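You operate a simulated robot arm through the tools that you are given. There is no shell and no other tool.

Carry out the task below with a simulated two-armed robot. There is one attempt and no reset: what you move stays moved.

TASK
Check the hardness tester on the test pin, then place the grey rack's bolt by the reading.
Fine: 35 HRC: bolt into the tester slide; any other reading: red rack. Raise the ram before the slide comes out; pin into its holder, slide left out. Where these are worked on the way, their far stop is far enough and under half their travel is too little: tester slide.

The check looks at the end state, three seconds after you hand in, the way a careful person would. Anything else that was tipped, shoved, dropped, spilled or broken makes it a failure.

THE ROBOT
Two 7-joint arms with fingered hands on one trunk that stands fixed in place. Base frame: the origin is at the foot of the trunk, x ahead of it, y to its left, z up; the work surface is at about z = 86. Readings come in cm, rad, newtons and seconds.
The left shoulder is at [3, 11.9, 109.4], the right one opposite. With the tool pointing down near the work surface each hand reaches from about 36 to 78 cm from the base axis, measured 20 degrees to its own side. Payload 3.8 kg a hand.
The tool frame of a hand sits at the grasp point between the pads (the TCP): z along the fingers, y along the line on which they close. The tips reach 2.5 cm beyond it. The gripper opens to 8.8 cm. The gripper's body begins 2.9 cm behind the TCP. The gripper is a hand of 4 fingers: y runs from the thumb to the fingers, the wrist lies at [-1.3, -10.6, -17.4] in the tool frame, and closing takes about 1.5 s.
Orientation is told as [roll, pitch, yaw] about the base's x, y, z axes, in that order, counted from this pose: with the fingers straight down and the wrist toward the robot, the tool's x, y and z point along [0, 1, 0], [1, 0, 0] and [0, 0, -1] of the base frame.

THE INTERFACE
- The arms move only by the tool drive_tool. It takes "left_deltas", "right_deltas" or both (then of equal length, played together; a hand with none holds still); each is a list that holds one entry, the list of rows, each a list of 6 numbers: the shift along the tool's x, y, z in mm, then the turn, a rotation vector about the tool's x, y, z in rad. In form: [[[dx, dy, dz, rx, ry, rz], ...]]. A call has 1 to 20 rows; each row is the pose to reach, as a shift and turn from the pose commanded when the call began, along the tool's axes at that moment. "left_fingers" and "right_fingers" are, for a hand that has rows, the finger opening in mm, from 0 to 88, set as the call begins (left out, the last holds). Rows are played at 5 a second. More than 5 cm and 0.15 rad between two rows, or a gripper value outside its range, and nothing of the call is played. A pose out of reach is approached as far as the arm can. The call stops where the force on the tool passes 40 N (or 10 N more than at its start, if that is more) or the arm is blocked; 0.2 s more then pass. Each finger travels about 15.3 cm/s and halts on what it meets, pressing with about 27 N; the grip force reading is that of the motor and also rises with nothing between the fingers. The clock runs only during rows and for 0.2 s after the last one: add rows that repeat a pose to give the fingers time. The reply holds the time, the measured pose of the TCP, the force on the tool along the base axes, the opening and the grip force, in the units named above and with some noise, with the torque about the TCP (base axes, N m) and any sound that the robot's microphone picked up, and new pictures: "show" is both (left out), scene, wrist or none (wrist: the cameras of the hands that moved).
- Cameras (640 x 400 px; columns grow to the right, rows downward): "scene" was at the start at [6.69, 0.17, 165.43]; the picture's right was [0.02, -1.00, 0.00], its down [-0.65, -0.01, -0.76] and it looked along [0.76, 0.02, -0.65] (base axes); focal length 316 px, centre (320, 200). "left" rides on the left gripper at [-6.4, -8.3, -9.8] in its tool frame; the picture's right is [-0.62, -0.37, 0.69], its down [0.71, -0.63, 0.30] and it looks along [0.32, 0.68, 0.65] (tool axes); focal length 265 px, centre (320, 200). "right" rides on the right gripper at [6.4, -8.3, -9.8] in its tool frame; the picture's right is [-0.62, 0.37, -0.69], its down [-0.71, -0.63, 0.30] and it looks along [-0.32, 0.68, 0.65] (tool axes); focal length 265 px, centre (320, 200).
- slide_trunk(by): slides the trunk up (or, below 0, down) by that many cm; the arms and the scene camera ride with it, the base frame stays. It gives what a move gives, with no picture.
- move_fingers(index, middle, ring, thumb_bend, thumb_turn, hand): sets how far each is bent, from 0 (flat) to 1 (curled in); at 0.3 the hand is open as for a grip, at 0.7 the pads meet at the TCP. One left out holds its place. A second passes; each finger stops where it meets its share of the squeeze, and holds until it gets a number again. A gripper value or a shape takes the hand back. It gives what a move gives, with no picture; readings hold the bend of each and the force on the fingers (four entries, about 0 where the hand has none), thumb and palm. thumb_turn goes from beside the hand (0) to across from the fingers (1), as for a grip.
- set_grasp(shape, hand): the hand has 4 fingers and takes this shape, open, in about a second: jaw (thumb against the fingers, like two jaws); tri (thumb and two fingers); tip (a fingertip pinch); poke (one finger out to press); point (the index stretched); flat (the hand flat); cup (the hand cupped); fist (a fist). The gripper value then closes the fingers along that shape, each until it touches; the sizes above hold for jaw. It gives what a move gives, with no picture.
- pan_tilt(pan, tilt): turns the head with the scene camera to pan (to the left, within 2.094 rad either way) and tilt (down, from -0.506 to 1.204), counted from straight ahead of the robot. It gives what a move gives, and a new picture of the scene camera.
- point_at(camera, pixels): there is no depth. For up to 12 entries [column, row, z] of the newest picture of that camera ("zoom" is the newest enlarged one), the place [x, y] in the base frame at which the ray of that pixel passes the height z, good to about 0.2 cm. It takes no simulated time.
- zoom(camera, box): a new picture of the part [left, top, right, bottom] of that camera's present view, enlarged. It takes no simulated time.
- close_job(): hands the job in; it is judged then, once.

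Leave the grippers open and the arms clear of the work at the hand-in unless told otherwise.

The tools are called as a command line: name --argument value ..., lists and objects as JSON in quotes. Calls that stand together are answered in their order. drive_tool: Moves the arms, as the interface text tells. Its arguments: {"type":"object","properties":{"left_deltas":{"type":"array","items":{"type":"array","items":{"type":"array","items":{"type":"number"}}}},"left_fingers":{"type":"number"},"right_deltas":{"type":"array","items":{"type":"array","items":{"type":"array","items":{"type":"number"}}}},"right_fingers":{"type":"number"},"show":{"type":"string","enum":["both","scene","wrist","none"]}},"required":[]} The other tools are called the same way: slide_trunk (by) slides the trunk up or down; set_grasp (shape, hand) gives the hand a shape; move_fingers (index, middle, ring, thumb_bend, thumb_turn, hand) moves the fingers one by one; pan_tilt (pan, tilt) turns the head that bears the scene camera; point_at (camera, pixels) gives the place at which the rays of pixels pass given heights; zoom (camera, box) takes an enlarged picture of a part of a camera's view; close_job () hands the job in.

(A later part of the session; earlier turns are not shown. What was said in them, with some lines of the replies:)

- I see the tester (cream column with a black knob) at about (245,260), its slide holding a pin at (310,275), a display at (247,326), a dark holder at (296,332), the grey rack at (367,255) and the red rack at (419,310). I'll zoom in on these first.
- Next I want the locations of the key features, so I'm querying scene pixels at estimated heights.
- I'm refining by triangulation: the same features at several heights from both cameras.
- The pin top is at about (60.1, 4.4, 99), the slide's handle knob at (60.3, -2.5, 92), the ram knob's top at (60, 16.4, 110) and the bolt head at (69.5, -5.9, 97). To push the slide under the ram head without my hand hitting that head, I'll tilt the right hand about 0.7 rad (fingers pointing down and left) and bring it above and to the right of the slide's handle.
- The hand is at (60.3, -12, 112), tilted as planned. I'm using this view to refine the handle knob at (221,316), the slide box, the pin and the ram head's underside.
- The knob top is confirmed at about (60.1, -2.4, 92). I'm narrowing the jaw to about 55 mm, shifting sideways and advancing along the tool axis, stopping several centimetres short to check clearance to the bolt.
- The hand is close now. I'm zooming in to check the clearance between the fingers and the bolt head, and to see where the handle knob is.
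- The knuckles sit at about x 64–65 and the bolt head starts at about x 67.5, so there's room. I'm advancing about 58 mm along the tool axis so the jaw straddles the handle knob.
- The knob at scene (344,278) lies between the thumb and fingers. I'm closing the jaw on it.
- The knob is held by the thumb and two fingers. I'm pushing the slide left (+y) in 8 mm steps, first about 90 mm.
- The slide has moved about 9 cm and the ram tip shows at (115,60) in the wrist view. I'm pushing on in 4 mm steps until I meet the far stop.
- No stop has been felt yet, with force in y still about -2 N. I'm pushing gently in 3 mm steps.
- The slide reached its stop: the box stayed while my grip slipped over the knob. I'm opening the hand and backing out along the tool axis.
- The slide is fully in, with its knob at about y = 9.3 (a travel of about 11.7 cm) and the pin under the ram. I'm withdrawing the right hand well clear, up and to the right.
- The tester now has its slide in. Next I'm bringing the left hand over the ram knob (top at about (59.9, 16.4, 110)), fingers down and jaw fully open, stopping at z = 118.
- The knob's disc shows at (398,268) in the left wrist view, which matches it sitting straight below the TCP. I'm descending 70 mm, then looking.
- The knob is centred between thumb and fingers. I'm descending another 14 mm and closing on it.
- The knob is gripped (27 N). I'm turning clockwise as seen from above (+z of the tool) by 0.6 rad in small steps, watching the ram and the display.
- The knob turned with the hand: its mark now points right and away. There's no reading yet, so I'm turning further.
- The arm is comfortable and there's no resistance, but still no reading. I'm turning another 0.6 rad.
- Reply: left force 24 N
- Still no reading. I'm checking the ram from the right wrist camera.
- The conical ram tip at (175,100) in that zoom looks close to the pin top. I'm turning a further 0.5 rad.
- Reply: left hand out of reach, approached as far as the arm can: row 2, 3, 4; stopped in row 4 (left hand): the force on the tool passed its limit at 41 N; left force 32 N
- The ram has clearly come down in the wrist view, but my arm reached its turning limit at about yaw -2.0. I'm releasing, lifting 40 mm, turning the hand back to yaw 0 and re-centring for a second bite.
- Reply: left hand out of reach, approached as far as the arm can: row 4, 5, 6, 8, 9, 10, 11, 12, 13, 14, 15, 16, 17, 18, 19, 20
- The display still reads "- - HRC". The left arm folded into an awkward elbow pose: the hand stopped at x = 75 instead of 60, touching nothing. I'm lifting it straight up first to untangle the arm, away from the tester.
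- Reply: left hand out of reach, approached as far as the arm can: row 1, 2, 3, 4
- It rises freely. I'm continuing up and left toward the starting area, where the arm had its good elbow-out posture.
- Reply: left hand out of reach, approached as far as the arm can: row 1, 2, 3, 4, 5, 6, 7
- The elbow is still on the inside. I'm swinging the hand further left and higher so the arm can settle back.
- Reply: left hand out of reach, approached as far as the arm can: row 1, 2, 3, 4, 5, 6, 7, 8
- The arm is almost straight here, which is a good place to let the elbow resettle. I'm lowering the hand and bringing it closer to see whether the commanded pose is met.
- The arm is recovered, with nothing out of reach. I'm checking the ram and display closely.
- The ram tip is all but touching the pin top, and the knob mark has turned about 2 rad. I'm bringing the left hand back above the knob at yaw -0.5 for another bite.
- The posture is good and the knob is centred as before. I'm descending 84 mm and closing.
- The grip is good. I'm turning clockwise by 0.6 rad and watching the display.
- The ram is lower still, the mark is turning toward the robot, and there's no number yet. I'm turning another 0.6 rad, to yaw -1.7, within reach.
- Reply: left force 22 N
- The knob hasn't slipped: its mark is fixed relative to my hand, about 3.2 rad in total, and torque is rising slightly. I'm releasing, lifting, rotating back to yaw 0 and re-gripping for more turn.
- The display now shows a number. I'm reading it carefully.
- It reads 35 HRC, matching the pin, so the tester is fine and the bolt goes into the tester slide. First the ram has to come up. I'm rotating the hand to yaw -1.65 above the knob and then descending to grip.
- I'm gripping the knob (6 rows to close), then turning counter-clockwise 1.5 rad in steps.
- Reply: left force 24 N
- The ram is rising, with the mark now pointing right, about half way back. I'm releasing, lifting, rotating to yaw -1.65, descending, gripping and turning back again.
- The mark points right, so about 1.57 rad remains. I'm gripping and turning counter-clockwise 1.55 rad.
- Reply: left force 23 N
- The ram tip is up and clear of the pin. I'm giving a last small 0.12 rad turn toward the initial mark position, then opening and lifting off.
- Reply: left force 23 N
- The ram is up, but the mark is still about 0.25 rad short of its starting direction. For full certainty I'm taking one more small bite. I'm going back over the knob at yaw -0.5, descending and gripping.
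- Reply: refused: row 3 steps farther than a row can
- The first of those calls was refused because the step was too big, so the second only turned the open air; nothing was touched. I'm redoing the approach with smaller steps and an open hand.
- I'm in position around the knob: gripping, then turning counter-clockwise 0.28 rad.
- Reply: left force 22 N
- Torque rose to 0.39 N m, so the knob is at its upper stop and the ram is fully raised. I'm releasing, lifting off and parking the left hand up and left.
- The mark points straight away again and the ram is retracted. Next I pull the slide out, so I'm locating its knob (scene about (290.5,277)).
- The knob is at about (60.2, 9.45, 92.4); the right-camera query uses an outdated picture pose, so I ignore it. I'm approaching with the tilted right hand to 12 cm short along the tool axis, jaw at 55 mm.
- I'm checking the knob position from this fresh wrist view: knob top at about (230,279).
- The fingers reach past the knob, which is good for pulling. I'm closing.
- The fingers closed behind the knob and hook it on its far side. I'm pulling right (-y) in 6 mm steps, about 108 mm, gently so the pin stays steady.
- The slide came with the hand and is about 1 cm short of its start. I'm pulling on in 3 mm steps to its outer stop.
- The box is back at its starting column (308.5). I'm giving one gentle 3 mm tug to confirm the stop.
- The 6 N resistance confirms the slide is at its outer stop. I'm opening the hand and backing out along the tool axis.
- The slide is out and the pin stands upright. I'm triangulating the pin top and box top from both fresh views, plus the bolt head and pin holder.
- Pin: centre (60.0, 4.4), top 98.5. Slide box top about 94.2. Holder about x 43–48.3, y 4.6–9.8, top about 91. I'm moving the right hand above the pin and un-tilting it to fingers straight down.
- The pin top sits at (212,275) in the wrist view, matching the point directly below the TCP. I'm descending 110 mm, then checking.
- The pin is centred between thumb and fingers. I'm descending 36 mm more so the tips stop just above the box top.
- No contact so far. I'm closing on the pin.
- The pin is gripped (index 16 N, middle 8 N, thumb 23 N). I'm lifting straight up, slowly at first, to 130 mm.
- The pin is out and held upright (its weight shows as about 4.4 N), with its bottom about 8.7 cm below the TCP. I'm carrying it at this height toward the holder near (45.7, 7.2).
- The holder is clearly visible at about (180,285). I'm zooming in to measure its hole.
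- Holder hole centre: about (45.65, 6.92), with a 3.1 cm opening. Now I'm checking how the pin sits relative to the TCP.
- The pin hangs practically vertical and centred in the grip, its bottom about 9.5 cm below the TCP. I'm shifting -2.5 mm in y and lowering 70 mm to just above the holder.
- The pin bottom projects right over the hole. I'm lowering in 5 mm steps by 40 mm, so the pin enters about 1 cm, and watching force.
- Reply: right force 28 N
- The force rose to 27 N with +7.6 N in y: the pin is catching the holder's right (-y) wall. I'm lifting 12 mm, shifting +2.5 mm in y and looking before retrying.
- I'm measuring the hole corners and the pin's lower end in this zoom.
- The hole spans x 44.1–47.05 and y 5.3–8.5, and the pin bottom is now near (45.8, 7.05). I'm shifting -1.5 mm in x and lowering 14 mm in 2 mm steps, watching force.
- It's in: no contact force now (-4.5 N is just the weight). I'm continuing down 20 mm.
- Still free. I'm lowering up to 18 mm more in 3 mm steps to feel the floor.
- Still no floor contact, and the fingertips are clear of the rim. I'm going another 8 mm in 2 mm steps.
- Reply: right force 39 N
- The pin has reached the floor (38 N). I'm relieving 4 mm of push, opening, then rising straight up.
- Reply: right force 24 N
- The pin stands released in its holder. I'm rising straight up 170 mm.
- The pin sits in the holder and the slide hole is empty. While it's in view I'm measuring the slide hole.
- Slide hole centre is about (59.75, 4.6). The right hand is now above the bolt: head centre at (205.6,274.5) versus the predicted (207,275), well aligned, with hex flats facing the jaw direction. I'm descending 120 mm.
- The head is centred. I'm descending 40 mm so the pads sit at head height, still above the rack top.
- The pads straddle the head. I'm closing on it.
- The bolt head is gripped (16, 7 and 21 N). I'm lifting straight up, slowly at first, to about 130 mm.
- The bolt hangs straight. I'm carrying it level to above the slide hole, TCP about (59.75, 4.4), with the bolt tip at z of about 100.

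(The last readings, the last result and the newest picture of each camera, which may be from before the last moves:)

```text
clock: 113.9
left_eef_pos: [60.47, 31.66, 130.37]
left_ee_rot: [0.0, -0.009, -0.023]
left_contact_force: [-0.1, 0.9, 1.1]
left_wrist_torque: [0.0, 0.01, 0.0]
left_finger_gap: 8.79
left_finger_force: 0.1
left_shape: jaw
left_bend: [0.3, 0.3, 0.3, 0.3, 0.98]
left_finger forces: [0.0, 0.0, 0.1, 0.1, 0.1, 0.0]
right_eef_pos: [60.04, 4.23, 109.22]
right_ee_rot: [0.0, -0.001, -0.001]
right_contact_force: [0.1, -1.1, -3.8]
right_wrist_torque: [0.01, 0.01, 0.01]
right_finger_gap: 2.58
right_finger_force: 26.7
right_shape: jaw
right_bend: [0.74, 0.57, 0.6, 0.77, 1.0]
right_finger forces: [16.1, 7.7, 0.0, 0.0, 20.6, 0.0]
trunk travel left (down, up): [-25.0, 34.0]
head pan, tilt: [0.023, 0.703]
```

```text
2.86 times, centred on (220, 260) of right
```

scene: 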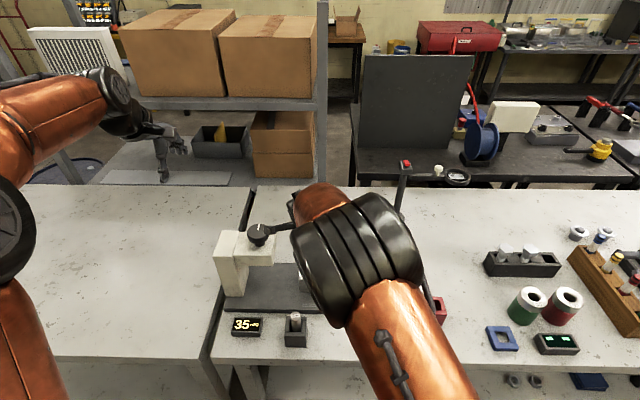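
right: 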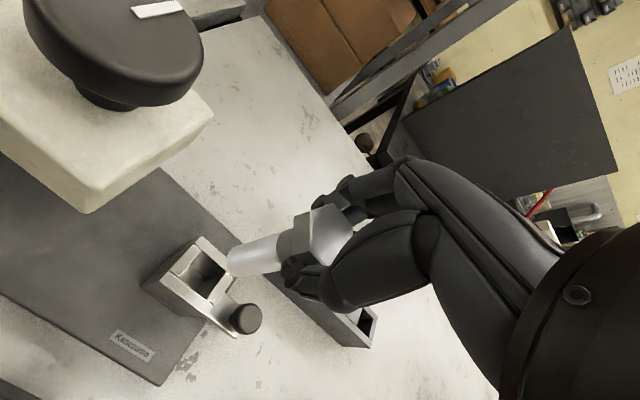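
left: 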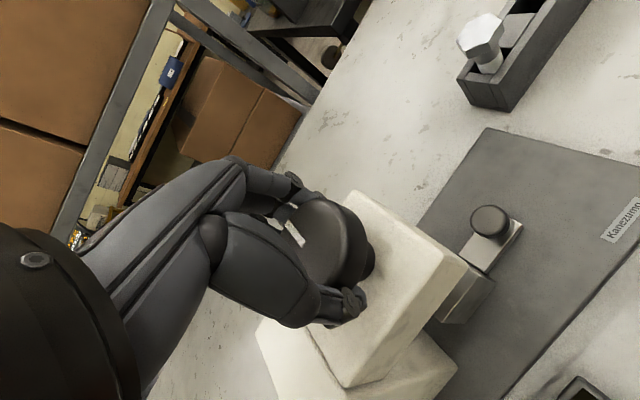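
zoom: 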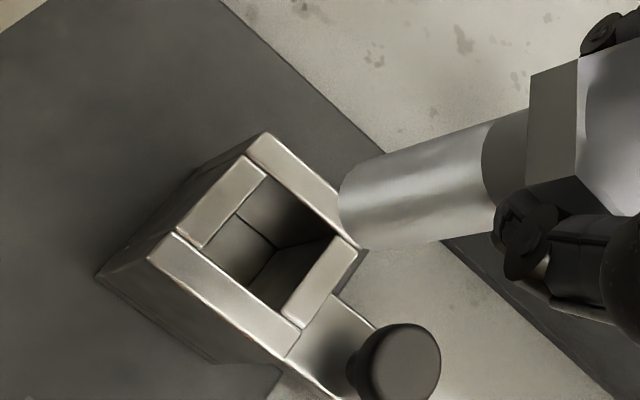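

Measuring the hole from this close view, and the projected bolt tip.

point_at --camera "zoom" --pixels '[[267, 177, 94.3], [335, 235, 94.3], [282, 310, 94.3], [205, 247, 94.3], [265, 132, 94.3], [364, 250, 94.3], [290, 352, 94.3], [148, 255, 94.3], [96, 275, 88], [366, 205, 100], [366, 205, 100.5], [366, 205, 101]]'

```text
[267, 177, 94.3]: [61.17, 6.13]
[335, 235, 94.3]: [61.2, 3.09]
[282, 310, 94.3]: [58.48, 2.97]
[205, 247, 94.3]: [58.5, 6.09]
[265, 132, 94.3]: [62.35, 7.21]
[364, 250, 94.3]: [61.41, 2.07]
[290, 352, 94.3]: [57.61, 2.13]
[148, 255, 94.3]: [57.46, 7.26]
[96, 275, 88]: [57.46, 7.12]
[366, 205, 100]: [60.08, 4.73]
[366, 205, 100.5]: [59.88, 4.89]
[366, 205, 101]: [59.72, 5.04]
```

Hole: x 58.5–61.2, y 3.0–6.1, centre (59.84, 4.57). The bolt tip is near (60.0, 4.8). I'm shifting -2 mm in y and -1.5 mm in x and lowering 42 mm to just above the box.

drive_tool --right_deltas '[[[-2, -1.5, 14, 0, 0, 0], [-2, -1.5, 28, 0, 0, 0], [-2, -1.5, 42, 0, 0, 0], [-2, -1.5, 42, 0, 0, 0]]]' --show "wrist"

zoom --camera "right" --box '[170, 200, 300, 320]'

```text
clock: 114.9
left_eef_pos: [60.43, 31.52, 130.45]
left_ee_rot: [0.001, -0.008, -0.024]
left_contact_force: [0.5, -0.4, 0.0]
left_wrist_torque: [0.01, 0.01, -0.03]
left_finger_gap: 8.77
left_finger_force: 0.0
left_shape: jaw
left_bend: [0.3, 0.3, 0.3, 0.3, 0.98]
left_finger forces: [0.0, 0.1, 0.1, 0.0, 0.0, 0.0]
right_eef_pos: [59.75, 4.09, 104.92]
right_ee_rot: [0.0, 0.004, 0.0]
right_contact_force: [0.8, 0.2, -3.8]
right_wrist_torque: [0.0, 0.05, 0.0]
right_finger_gap: 2.61
right_finger_force: 26.9
right_shape: jaw
right_bend: [0.74, 0.57, 0.6, 0.77, 1.0]
right_finger forces: [16.2, 7.6, 0.1, 0.0, 20.5, 0.0]
trunk travel left (down, up): [-25.0, 34.0]
head pan, tilt: [0.023, 0.703]
```

right: 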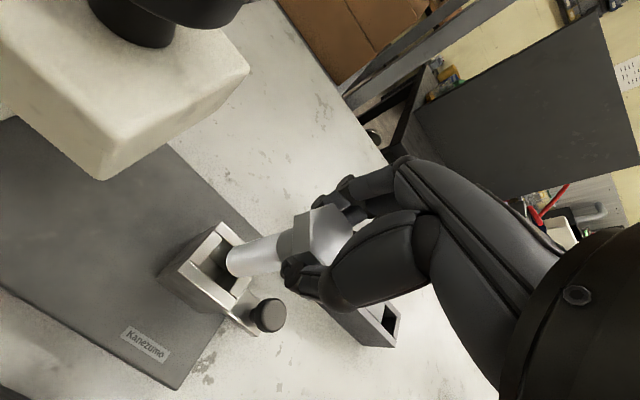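

```text
3.33 times, centred on (235, 260) of right
```

zoom: 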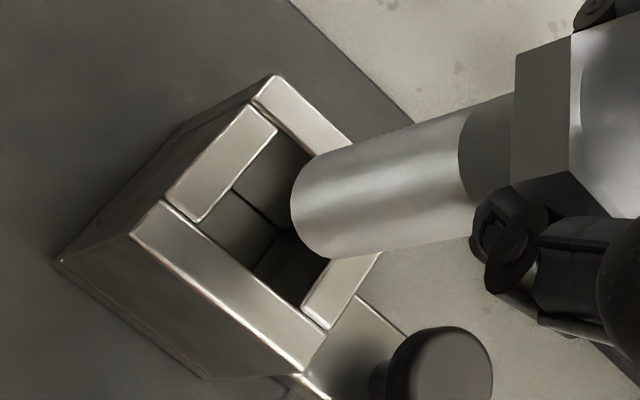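

point_at --camera "zoom" --pixels '[[325, 205, 95.4], [325, 205, 95.9], [325, 205, 96.4], [276, 134, 94.3], [196, 222, 94.3], [301, 304, 94.3], [276, 78, 94.3], [131, 237, 94.3], [304, 372, 94.3]]'

```text
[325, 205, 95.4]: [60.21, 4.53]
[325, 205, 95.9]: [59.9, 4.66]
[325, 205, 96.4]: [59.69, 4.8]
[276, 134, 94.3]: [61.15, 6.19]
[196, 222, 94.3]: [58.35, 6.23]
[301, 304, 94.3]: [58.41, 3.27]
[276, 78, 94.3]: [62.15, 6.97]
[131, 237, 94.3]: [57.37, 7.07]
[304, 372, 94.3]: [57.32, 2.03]
```

The bolt tip is near (59.85, 4.66) and the hole centre at (59.77, 4.6). I'm nudging -1 mm in x and -0.5 mm in y and lowering 26 mm in small steps, watching force.

drive_tool --right_deltas '[[[-0.5, -1, 5, 0, 0, 0], [-0.5, -1, 10, 0, 0, 0], [-0.5, -1, 14, 0, 0, 0], [-0.5, -1, 17, 0, 0, 0], [-0.5, -1, 20, 0, 0, 0], [-0.5, -1, 23, 0, 0, 0], [-0.5, -1, 26, 0, 0, 0]]]' --show "wrist"

zoom --camera "right" --box '[170, 200, 300, 320]'

```text
clock: 116.5
left_eef_pos: [60.36, 31.56, 130.43]
left_ee_rot: [0.002, -0.008, -0.023]
left_contact_force: [-0.7, -0.5, -0.4]
left_wrist_torque: [-0.01, 0.0, 0.02]
left_finger_gap: 8.76
left_finger_force: 0.0
left_shape: jaw
left_bend: [0.3, 0.3, 0.3, 0.3, 0.98]
left_finger forces: [0.0, 0.1, 0.0, 0.1, 0.0, 0.0]
right_eef_pos: [59.79, 3.95, 102.22]
right_ee_rot: [0.001, 0.0, 0.0]
right_contact_force: [0.3, -0.2, -3.6]
right_wrist_torque: [0.01, 0.03, 0.01]
right_finger_gap: 2.61
right_finger_force: 26.6
right_shape: jaw
right_bend: [0.74, 0.57, 0.6, 0.77, 1.0]
right_finger forces: [16.1, 7.6, 0.0, 0.0, 20.5, 0.1]
trunk travel left (down, up): [-25.0, 34.0]
head pan, tilt: [0.023, 0.703]
```

right: 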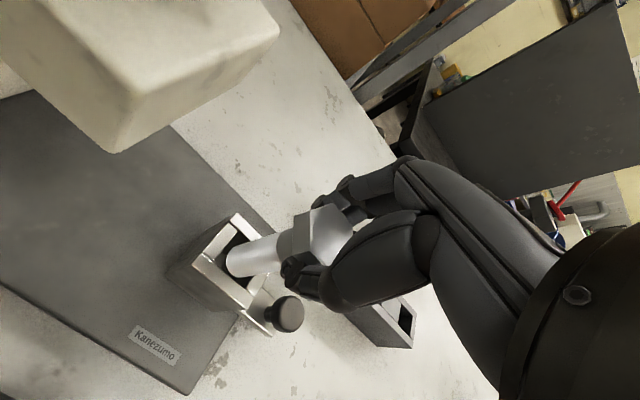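

```text
3.33 times, centred on (235, 260) of right
```

zoom: 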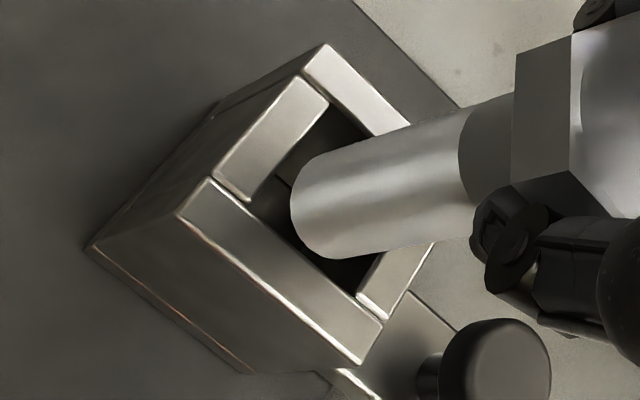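

No contact (only the -3.6 N weight) and the tip is inside the hole. I'm continuing down 25 mm.

drive_tool --right_deltas '[[[0, 0, 4, 0, 0, 0], [0, 0, 8, 0, 0, 0], [0, 0, 12, 0, 0, 0], [0, 0, 16, 0, 0, 0], [0, 0, 20, 0, 0, 0], [0, 0, 25, 0, 0, 0]]]' --show "wrist"

zoom --camera "right" --box '[190, 190, 340, 320]'

```text
clock: 117.9
left_eef_pos: [60.36, 31.66, 130.36]
left_ee_rot: [-0.001, -0.009, -0.024]
left_contact_force: [-0.6, 1.1, 0.9]
left_wrist_torque: [0.02, -0.01, 0.02]
left_finger_gap: 8.76
left_finger_force: 0.1
left_shape: jaw
left_bend: [0.3, 0.3, 0.3, 0.3, 0.98]
left_finger forces: [0.0, 0.0, 0.1, 0.1, 0.0, 0.1]
right_eef_pos: [59.79, 3.98, 99.74]
right_ee_rot: [0.0, 0.0, 0.002]
right_contact_force: [-0.2, -0.1, -3.6]
right_wrist_torque: [-0.04, 0.05, -0.02]
right_finger_gap: 2.6
right_finger_force: 27.3
right_shape: jaw
right_bend: [0.74, 0.57, 0.6, 0.77, 1.0]
right_finger forces: [16.1, 7.6, 0.0, 0.0, 20.3, 0.0]
trunk travel left (down, up): [-25.0, 34.0]
head pan, tilt: [0.023, 0.703]
```

right: 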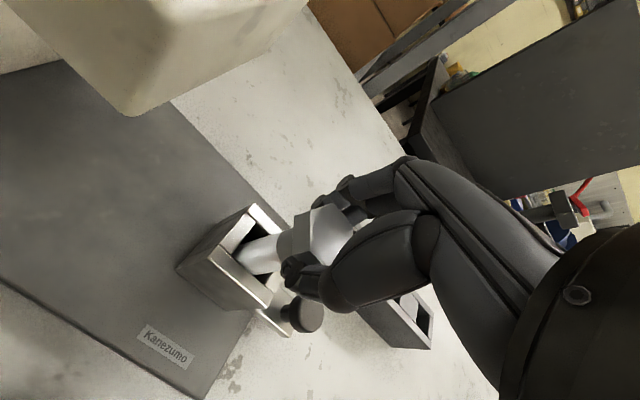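

```text
3.08 times, centred on (265, 255) of right
```

zoom: 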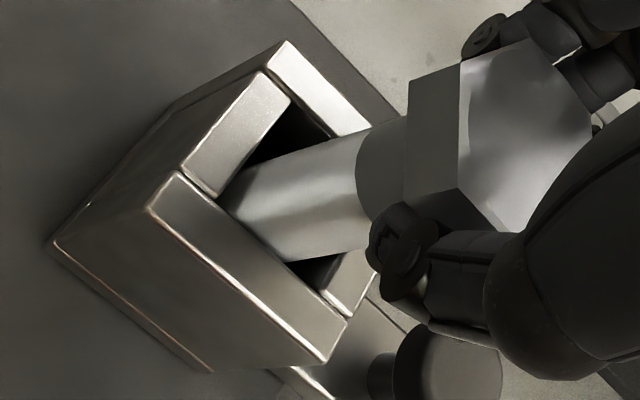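

The bolt is well inside the slide hole. I'm lowering further in small steps.

drive_tool --right_deltas '[[[0, 0, 3, 0, 0, 0], [0, 0, 6, 0, 0, 0], [0, 0, 9, 0, 0, 0], [0, 0, 12, 0, 0, 0]]]' --show "wrist"

zoom --camera "right" --box '[190, 190, 340, 320]'

```text
clock: 118.9
left_eef_pos: [60.38, 31.66, 130.29]
left_ee_rot: [0.001, -0.009, -0.023]
left_contact_force: [-0.3, 0.1, -0.2]
left_wrist_torque: [0.0, -0.03, 0.01]
left_finger_gap: 8.79
left_finger_force: 0.0
left_shape: jaw
left_bend: [0.3, 0.3, 0.3, 0.3, 0.98]
left_finger forces: [0.0, 0.1, 0.1, 0.0, 0.1, 0.0]
right_eef_pos: [59.69, 4.0, 98.66]
right_ee_rot: [0.0, 0.0, -0.001]
right_contact_force: [0.8, -0.5, -4.0]
right_wrist_torque: [0.01, 0.03, 0.02]
right_finger_gap: 2.59
right_finger_force: 26.9
right_shape: jaw
right_bend: [0.74, 0.57, 0.6, 0.77, 1.0]
right_finger forces: [16.2, 7.6, 0.0, 0.0, 20.3, 0.0]
trunk travel left (down, up): [-25.0, 34.0]
head pan, tilt: [0.023, 0.703]
```

right: 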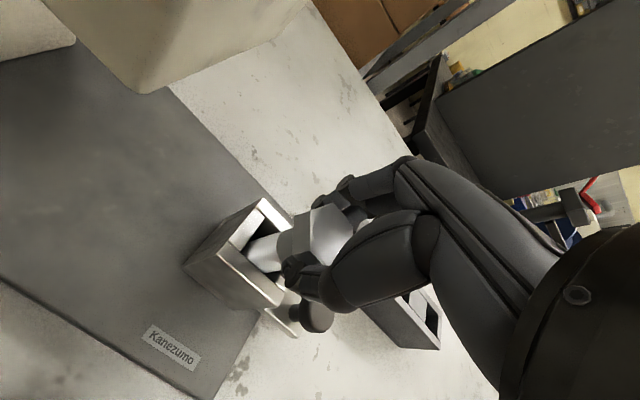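

```text
3.08 times, centred on (265, 255) of right
```

zoom: 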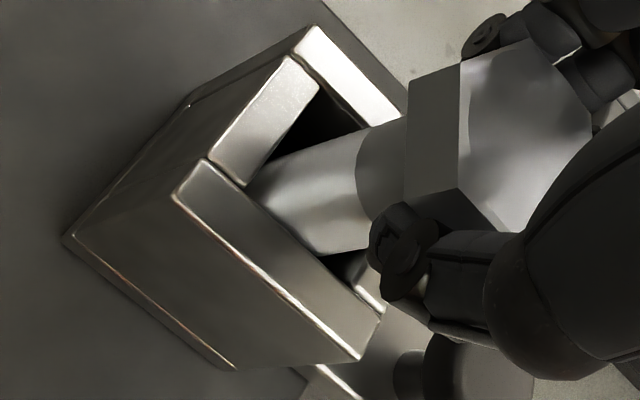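

drive_tool --right_deltas '[[[0, 0, 2, 0, 0, 0], [0, 0, 4, 0, 0, 0], [0, 0, 6, 0, 0, 0], [0, 0, 8, 0, 0, 0]]]' --show "wrist"

zoom --camera "right" --box '[190, 190, 340, 320]'

```text
clock: 119.9
left_eef_pos: [60.46, 31.74, 130.53]
left_ee_rot: [0.0, -0.009, -0.025]
left_contact_force: [0.0, 0.2, 0.0]
left_wrist_torque: [-0.01, 0.0, -0.02]
left_finger_gap: 8.77
left_finger_force: 0.0
left_shape: jaw
left_bend: [0.3, 0.3, 0.3, 0.3, 0.98]
left_finger forces: [0.0, 0.1, 0.0, 0.1, 0.0, 0.1]
right_eef_pos: [59.74, 3.94, 97.84]
right_ee_rot: [0.001, -0.001, 0.004]
right_contact_force: [0.3, 0.3, -3.9]
right_wrist_torque: [0.03, 0.02, -0.01]
right_finger_gap: 2.61
right_finger_force: 26.8
right_shape: jaw
right_bend: [0.74, 0.57, 0.6, 0.78, 1.0]
right_finger forces: [16.2, 7.6, 0.0, 0.1, 20.2, 0.1]
trunk travel left (down, up): [-25.0, 34.0]
head pan, tilt: [0.023, 0.703]
```

right: 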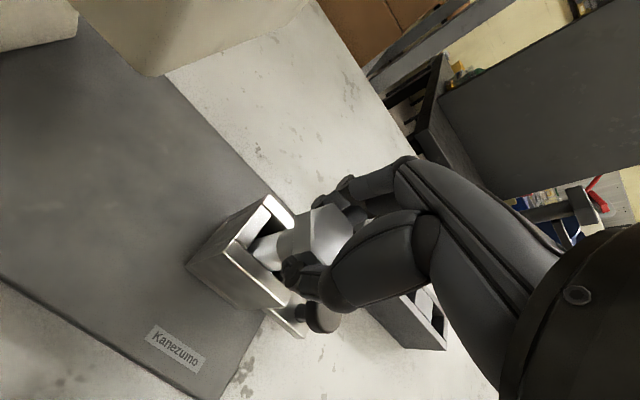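

```text
3.08 times, centred on (265, 255) of right
```

zoom: 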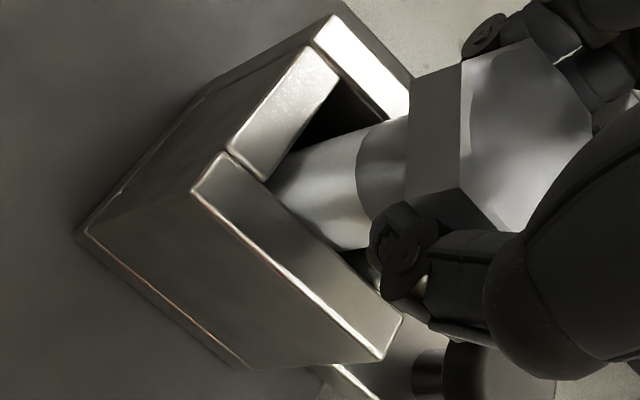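

Still free. I'm going four more 2 mm steps.

drive_tool --right_deltas '[[[0, 0, 2, 0, 0, 0], [0, 0, 4, 0, 0, 0], [0, 0, 6, 0, 0, 0], [0, 0, 8, 0, 0, 0]]]' --show "wrist"

zoom --camera "right" --box '[190, 190, 340, 320]'

```text
clock: 120.9
left_eef_pos: [60.15, 31.65, 130.51]
left_ee_rot: [-0.001, -0.013, -0.024]
left_contact_force: [0.5, -0.8, -0.4]
left_wrist_torque: [0.01, 0.0, 0.01]
left_finger_gap: 8.78
left_finger_force: 0.1
left_shape: jaw
left_bend: [0.3, 0.3, 0.3, 0.3, 0.98]
left_finger forces: [0.0, 0.0, 0.0, 0.1, 0.0, 0.0]
right_eef_pos: [59.76, 4.27, 97.44]
right_ee_rot: [0.003, -0.009, 0.0]
right_contact_force: [-0.5, 1.1, 24.4]
right_wrist_torque: [0.03, -0.11, -0.02]
right_finger_gap: 2.67
right_finger_force: 27.1
right_shape: jaw
right_bend: [0.75, 0.57, 0.6, 0.8, 1.0]
right_finger forces: [16.3, 7.0, 0.1, 0.0, 22.9, 0.0]
trunk travel left (down, up): [-25.0, 34.0]
head pan, tilt: [0.023, 0.703]
```

right: 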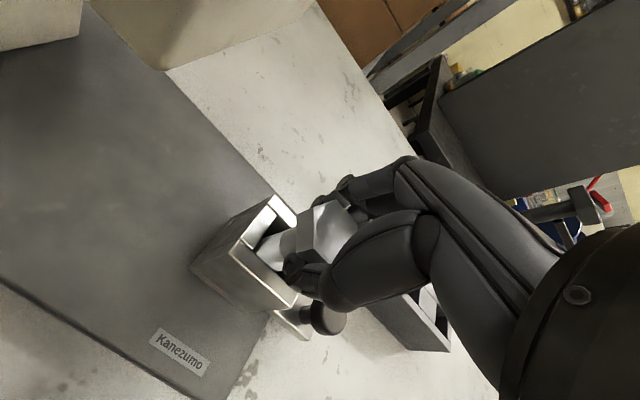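

```text
3.08 times, centred on (265, 255) of right
```

zoom: 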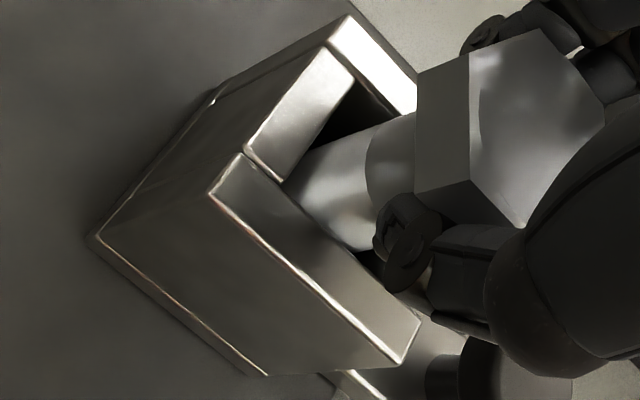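

Contact (24 N) and the bolt shifted slightly in the hand, so it's seated on the slide floor. I'm relieving 3 mm, then opening.

drive_tool --right_deltas '[[[0, 0, -2, 0, 0, 0], [0, 0, -3, 0, 0, 0]]]' --show "none"

drive_tool --right_deltas '[[[0, 0, 0, 0, 0, 0], [0, 0, 0, 0, 0, 0], [0, 0, 0, 0, 0, 0], [0, 0, 0, 0, 0, 0], [0, 0, 0, 0, 0, 0], [0, 0, 0, 0, 0, 0]]]' --right_fingers 82 --show "wrist"

zoom --camera "right" --box '[190, 180, 390, 340]'

```text
clock: 121.5
left_eef_pos: [60.22, 31.66, 130.48]
left_ee_rot: [0.001, -0.011, -0.024]
left_contact_force: [-0.1, -1.2, 0.2]
left_wrist_torque: [0.0, -0.04, -0.01]
left_finger_gap: 8.78
left_finger_force: 0.0
left_shape: jaw
left_bend: [0.3, 0.3, 0.3, 0.3, 0.98]
left_finger forces: [0.0, 0.0, 0.0, 0.1, 0.1, 0.0]
right_eef_pos: [59.62, 4.09, 97.47]
right_ee_rot: [0.0, -0.002, 0.001]
right_contact_force: [0.8, 1.6, 17.8]
right_wrist_torque: [0.06, -0.19, 0.0]
right_finger_gap: 2.62
right_finger_force: 26.9
right_shape: jaw
right_bend: [0.75, 0.57, 0.6, 0.8, 1.0]
right_finger forces: [17.8, 6.7, 0.1, 0.0, 22.6, 0.0]
trunk travel left (down, up): [-25.0, 34.0]
head pan, tilt: [0.023, 0.703]
```

```text
clock: 122.9
left_eef_pos: [60.44, 31.73, 130.46]
left_ee_rot: [0.002, -0.007, -0.025]
left_contact_force: [0.2, 0.3, 0.1]
left_wrist_torque: [0.02, -0.01, -0.01]
left_finger_gap: 8.77
left_finger_force: 0.0
left_shape: jaw
left_bend: [0.3, 0.3, 0.3, 0.3, 0.98]
left_finger forces: [0.0, 0.1, 0.1, 0.0, 0.1, 0.0]
right_eef_pos: [59.73, 4.16, 97.3]
right_ee_rot: [0.002, 0.001, -0.001]
right_contact_force: [-0.1, -1.0, -1.0]
right_wrist_torque: [0.02, 0.04, 0.02]
right_finger_gap: 8.15
right_finger_force: 0.0
right_shape: jaw
right_bend: [0.32, 0.31, 0.3, 0.31, 0.98]
right_finger forces: [0.1, 0.0, 0.1, 0.0, 0.0, 0.1]
trunk travel left (down, up): [-25.0, 34.0]
head pan, tilt: [0.023, 0.703]
```

right: 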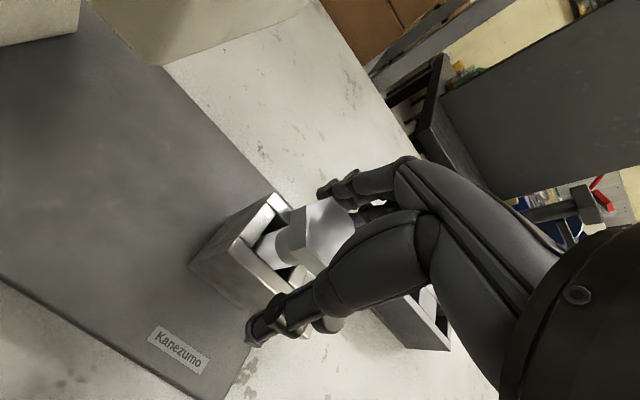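

```text
2.50 times, centred on (290, 260) of right
```

zoom: 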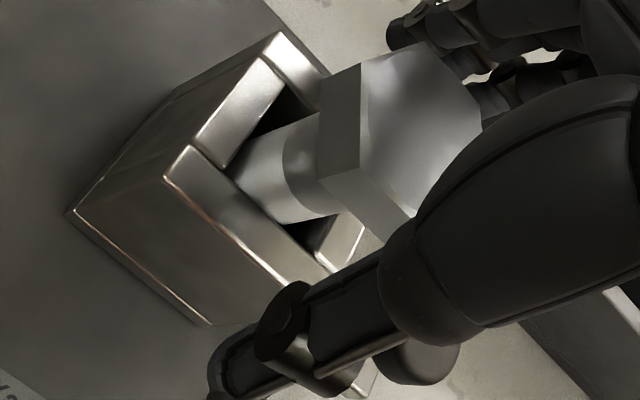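

The bolt stands freely in the slide with the jaw wide open around it. I'm rising straight up.

drive_tool --right_deltas '[[[0, 0, -6, 0, 0, 0], [0, 0, -15, 0, 0, 0], [0, 0, -30, 0, 0, 0], [0, 0, -50, 0, 0, 0], [0, 0, -80, 0, 0, 0], [0, 0, -115, 0, 0, 0], [0, 0, -150, 0, 0, 0], [0, 0, -190, 0, 0, 0]]]' --right_fingers 88

zoom --camera "right" --box '[80, 180, 320, 380]'

```text
clock: 124.7
left_eef_pos: [60.25, 31.57, 130.51]
left_ee_rot: [-0.001, -0.009, -0.024]
left_contact_force: [-0.6, 0.1, -0.2]
left_wrist_torque: [-0.01, 0.0, 0.01]
left_finger_gap: 8.77
left_finger_force: 0.0
left_shape: jaw
left_bend: [0.3, 0.3, 0.3, 0.3, 0.98]
left_finger forces: [0.0, 0.1, 0.0, 0.1, 0.0, 0.1]
right_eef_pos: [59.65, 3.97, 116.26]
right_ee_rot: [0.0, -0.002, 0.0]
right_contact_force: [0.0, -0.5, -0.7]
right_wrist_torque: [-0.01, -0.04, 0.0]
right_finger_gap: 8.76
right_finger_force: 0.0
right_shape: jaw
right_bend: [0.3, 0.3, 0.3, 0.3, 0.98]
right_finger forces: [0.1, 0.0, 0.0, 0.0, 0.0, 0.0]
trunk travel left (down, up): [-25.0, 34.0]
head pan, tilt: [0.023, 0.703]
```

scene: 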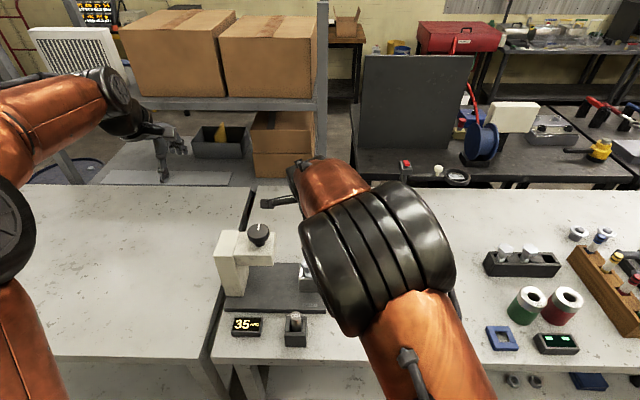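
right: 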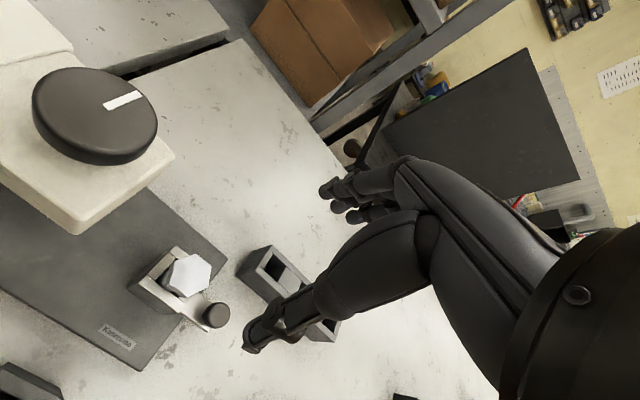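

```text
2.00 times, centred on (200, 280) of right
```

zoom: 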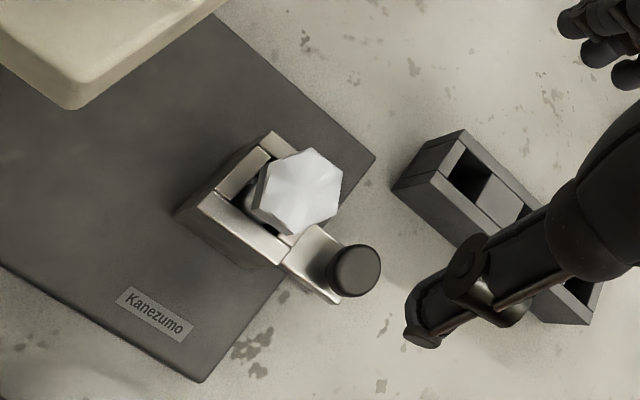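

The bolt is seated in the slide. I'm parking the right hand near its starting place, up and right.

drive_tool --right_deltas '[[[0, 0, -35, 0, 0, 0], [-33, -18, -60, 0, 0, 0], [-66, -36, -82, 0, 0, 0], [-99, -54, -103, 0, 0, 0], [-131, -72, -124, 0, 0, 0], [-164, -90, -145, 0, 0, 0], [-197, -108, -166, 0, 0, 0], [-230, -126, -187, 0, 0, 0], [-262, -144, -207, 0, 0, 0], [-262, -144, -207, 0, 0, 0]]]' --right_fingers 88

zoom --camera "scene" --box '[200, 210, 420, 350]'

zoom --camera "scene" --box '[280, 240, 350, 350]'

```text
clock: 126.9
left_eef_pos: [60.32, 31.64, 130.31]
left_ee_rot: [0.001, -0.008, -0.025]
left_contact_force: [0.5, 0.3, -0.1]
left_wrist_torque: [0.02, 0.01, 0.01]
left_finger_gap: 8.79
left_finger_force: 0.1
left_shape: jaw
left_bend: [0.3, 0.3, 0.3, 0.3, 0.98]
left_finger forces: [0.0, 0.1, 0.0, 0.0, 0.0, 0.0]
right_eef_pos: [45.44, -22.31, 137.0]
right_ee_rot: [-0.001, 0.001, 0.002]
right_contact_force: [0.6, -0.4, -0.4]
right_wrist_torque: [0.0, 0.01, -0.03]
right_finger_gap: 8.74
right_finger_force: 0.0
right_shape: jaw
right_bend: [0.3, 0.3, 0.3, 0.3, 0.98]
right_finger forces: [0.1, 0.0, 0.0, 0.0, 0.0, 0.0]
trunk travel left (down, up): [-25.0, 34.0]
head pan, tilt: [0.023, 0.703]
```

scene: 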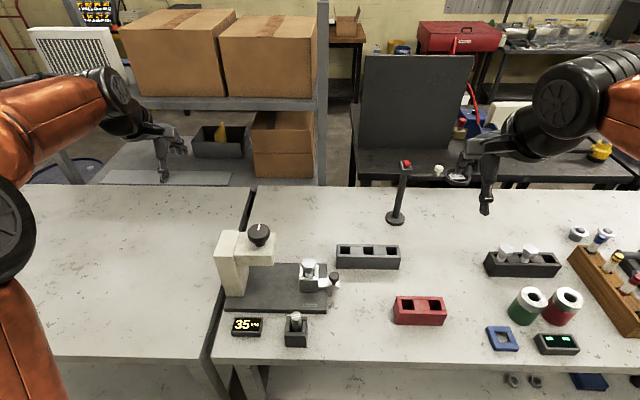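
right: 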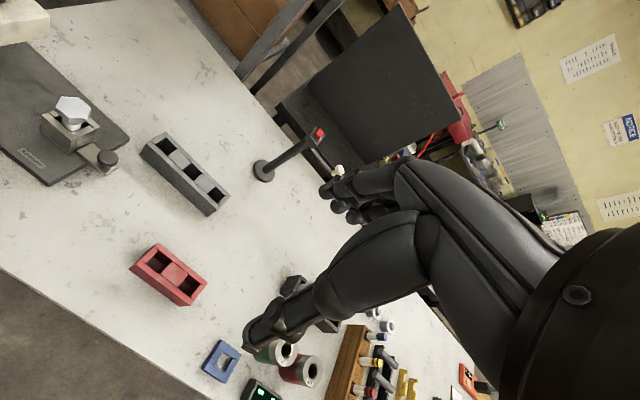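

```text
2.86 times, centred on (310, 280) of scene
```

zoom: 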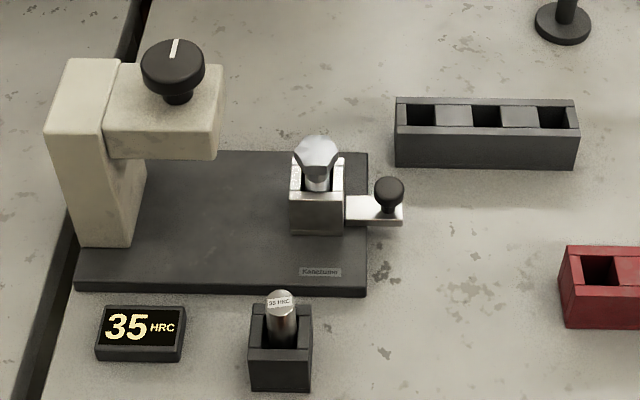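

```text
3.64 times, centred on (315, 295) of scene
```

zoom: 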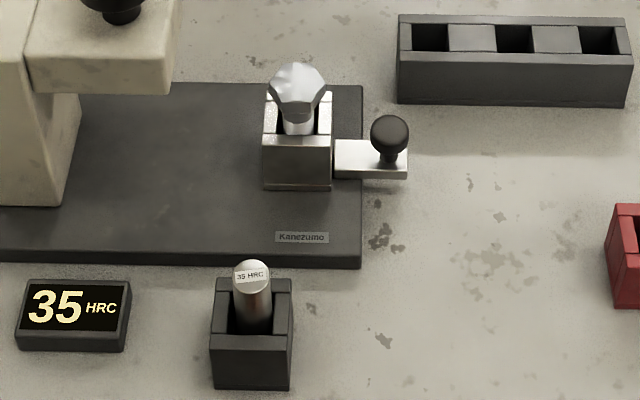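

The final state looks right:
- The display read 35 HRC and the ram is raised, with the knob at its stop.
- The slide is left out with the bolt seated in it.
- The pin is in its holder.
- The racks are unmoved.
- Both grippers are open and clear.

I'm handing in.

close_job

```text
The job is handed in.
```

I handed the job in. The test pin read 35 HRC, so the tester is fine and I put the grey rack's bolt into the tester slide.

- **Ram:** It is raised to its upper stop. I raised it before pulling the slide out.
- **Slide:** I pushed it in to its far stop for the test, then pulled it back out to its outer stop, where it stays.
- **Pin:** It stands in its holder. On the first try it caught the holder's right rim at about 27 N, so I lifted, shifted a few millimetres and it went in. The holder shows no visible shift.
- **Left arm:** While turning the ram knob it hit its turning limit and stopped at 41 N. It then swung into an awkward elbow position and had to be moved clear to recover. I saw no sign that the tester moved or that anything else was touched.

In the last pictures nothing else looked tipped or moved. Both grippers are open and the arms are clear of the work.
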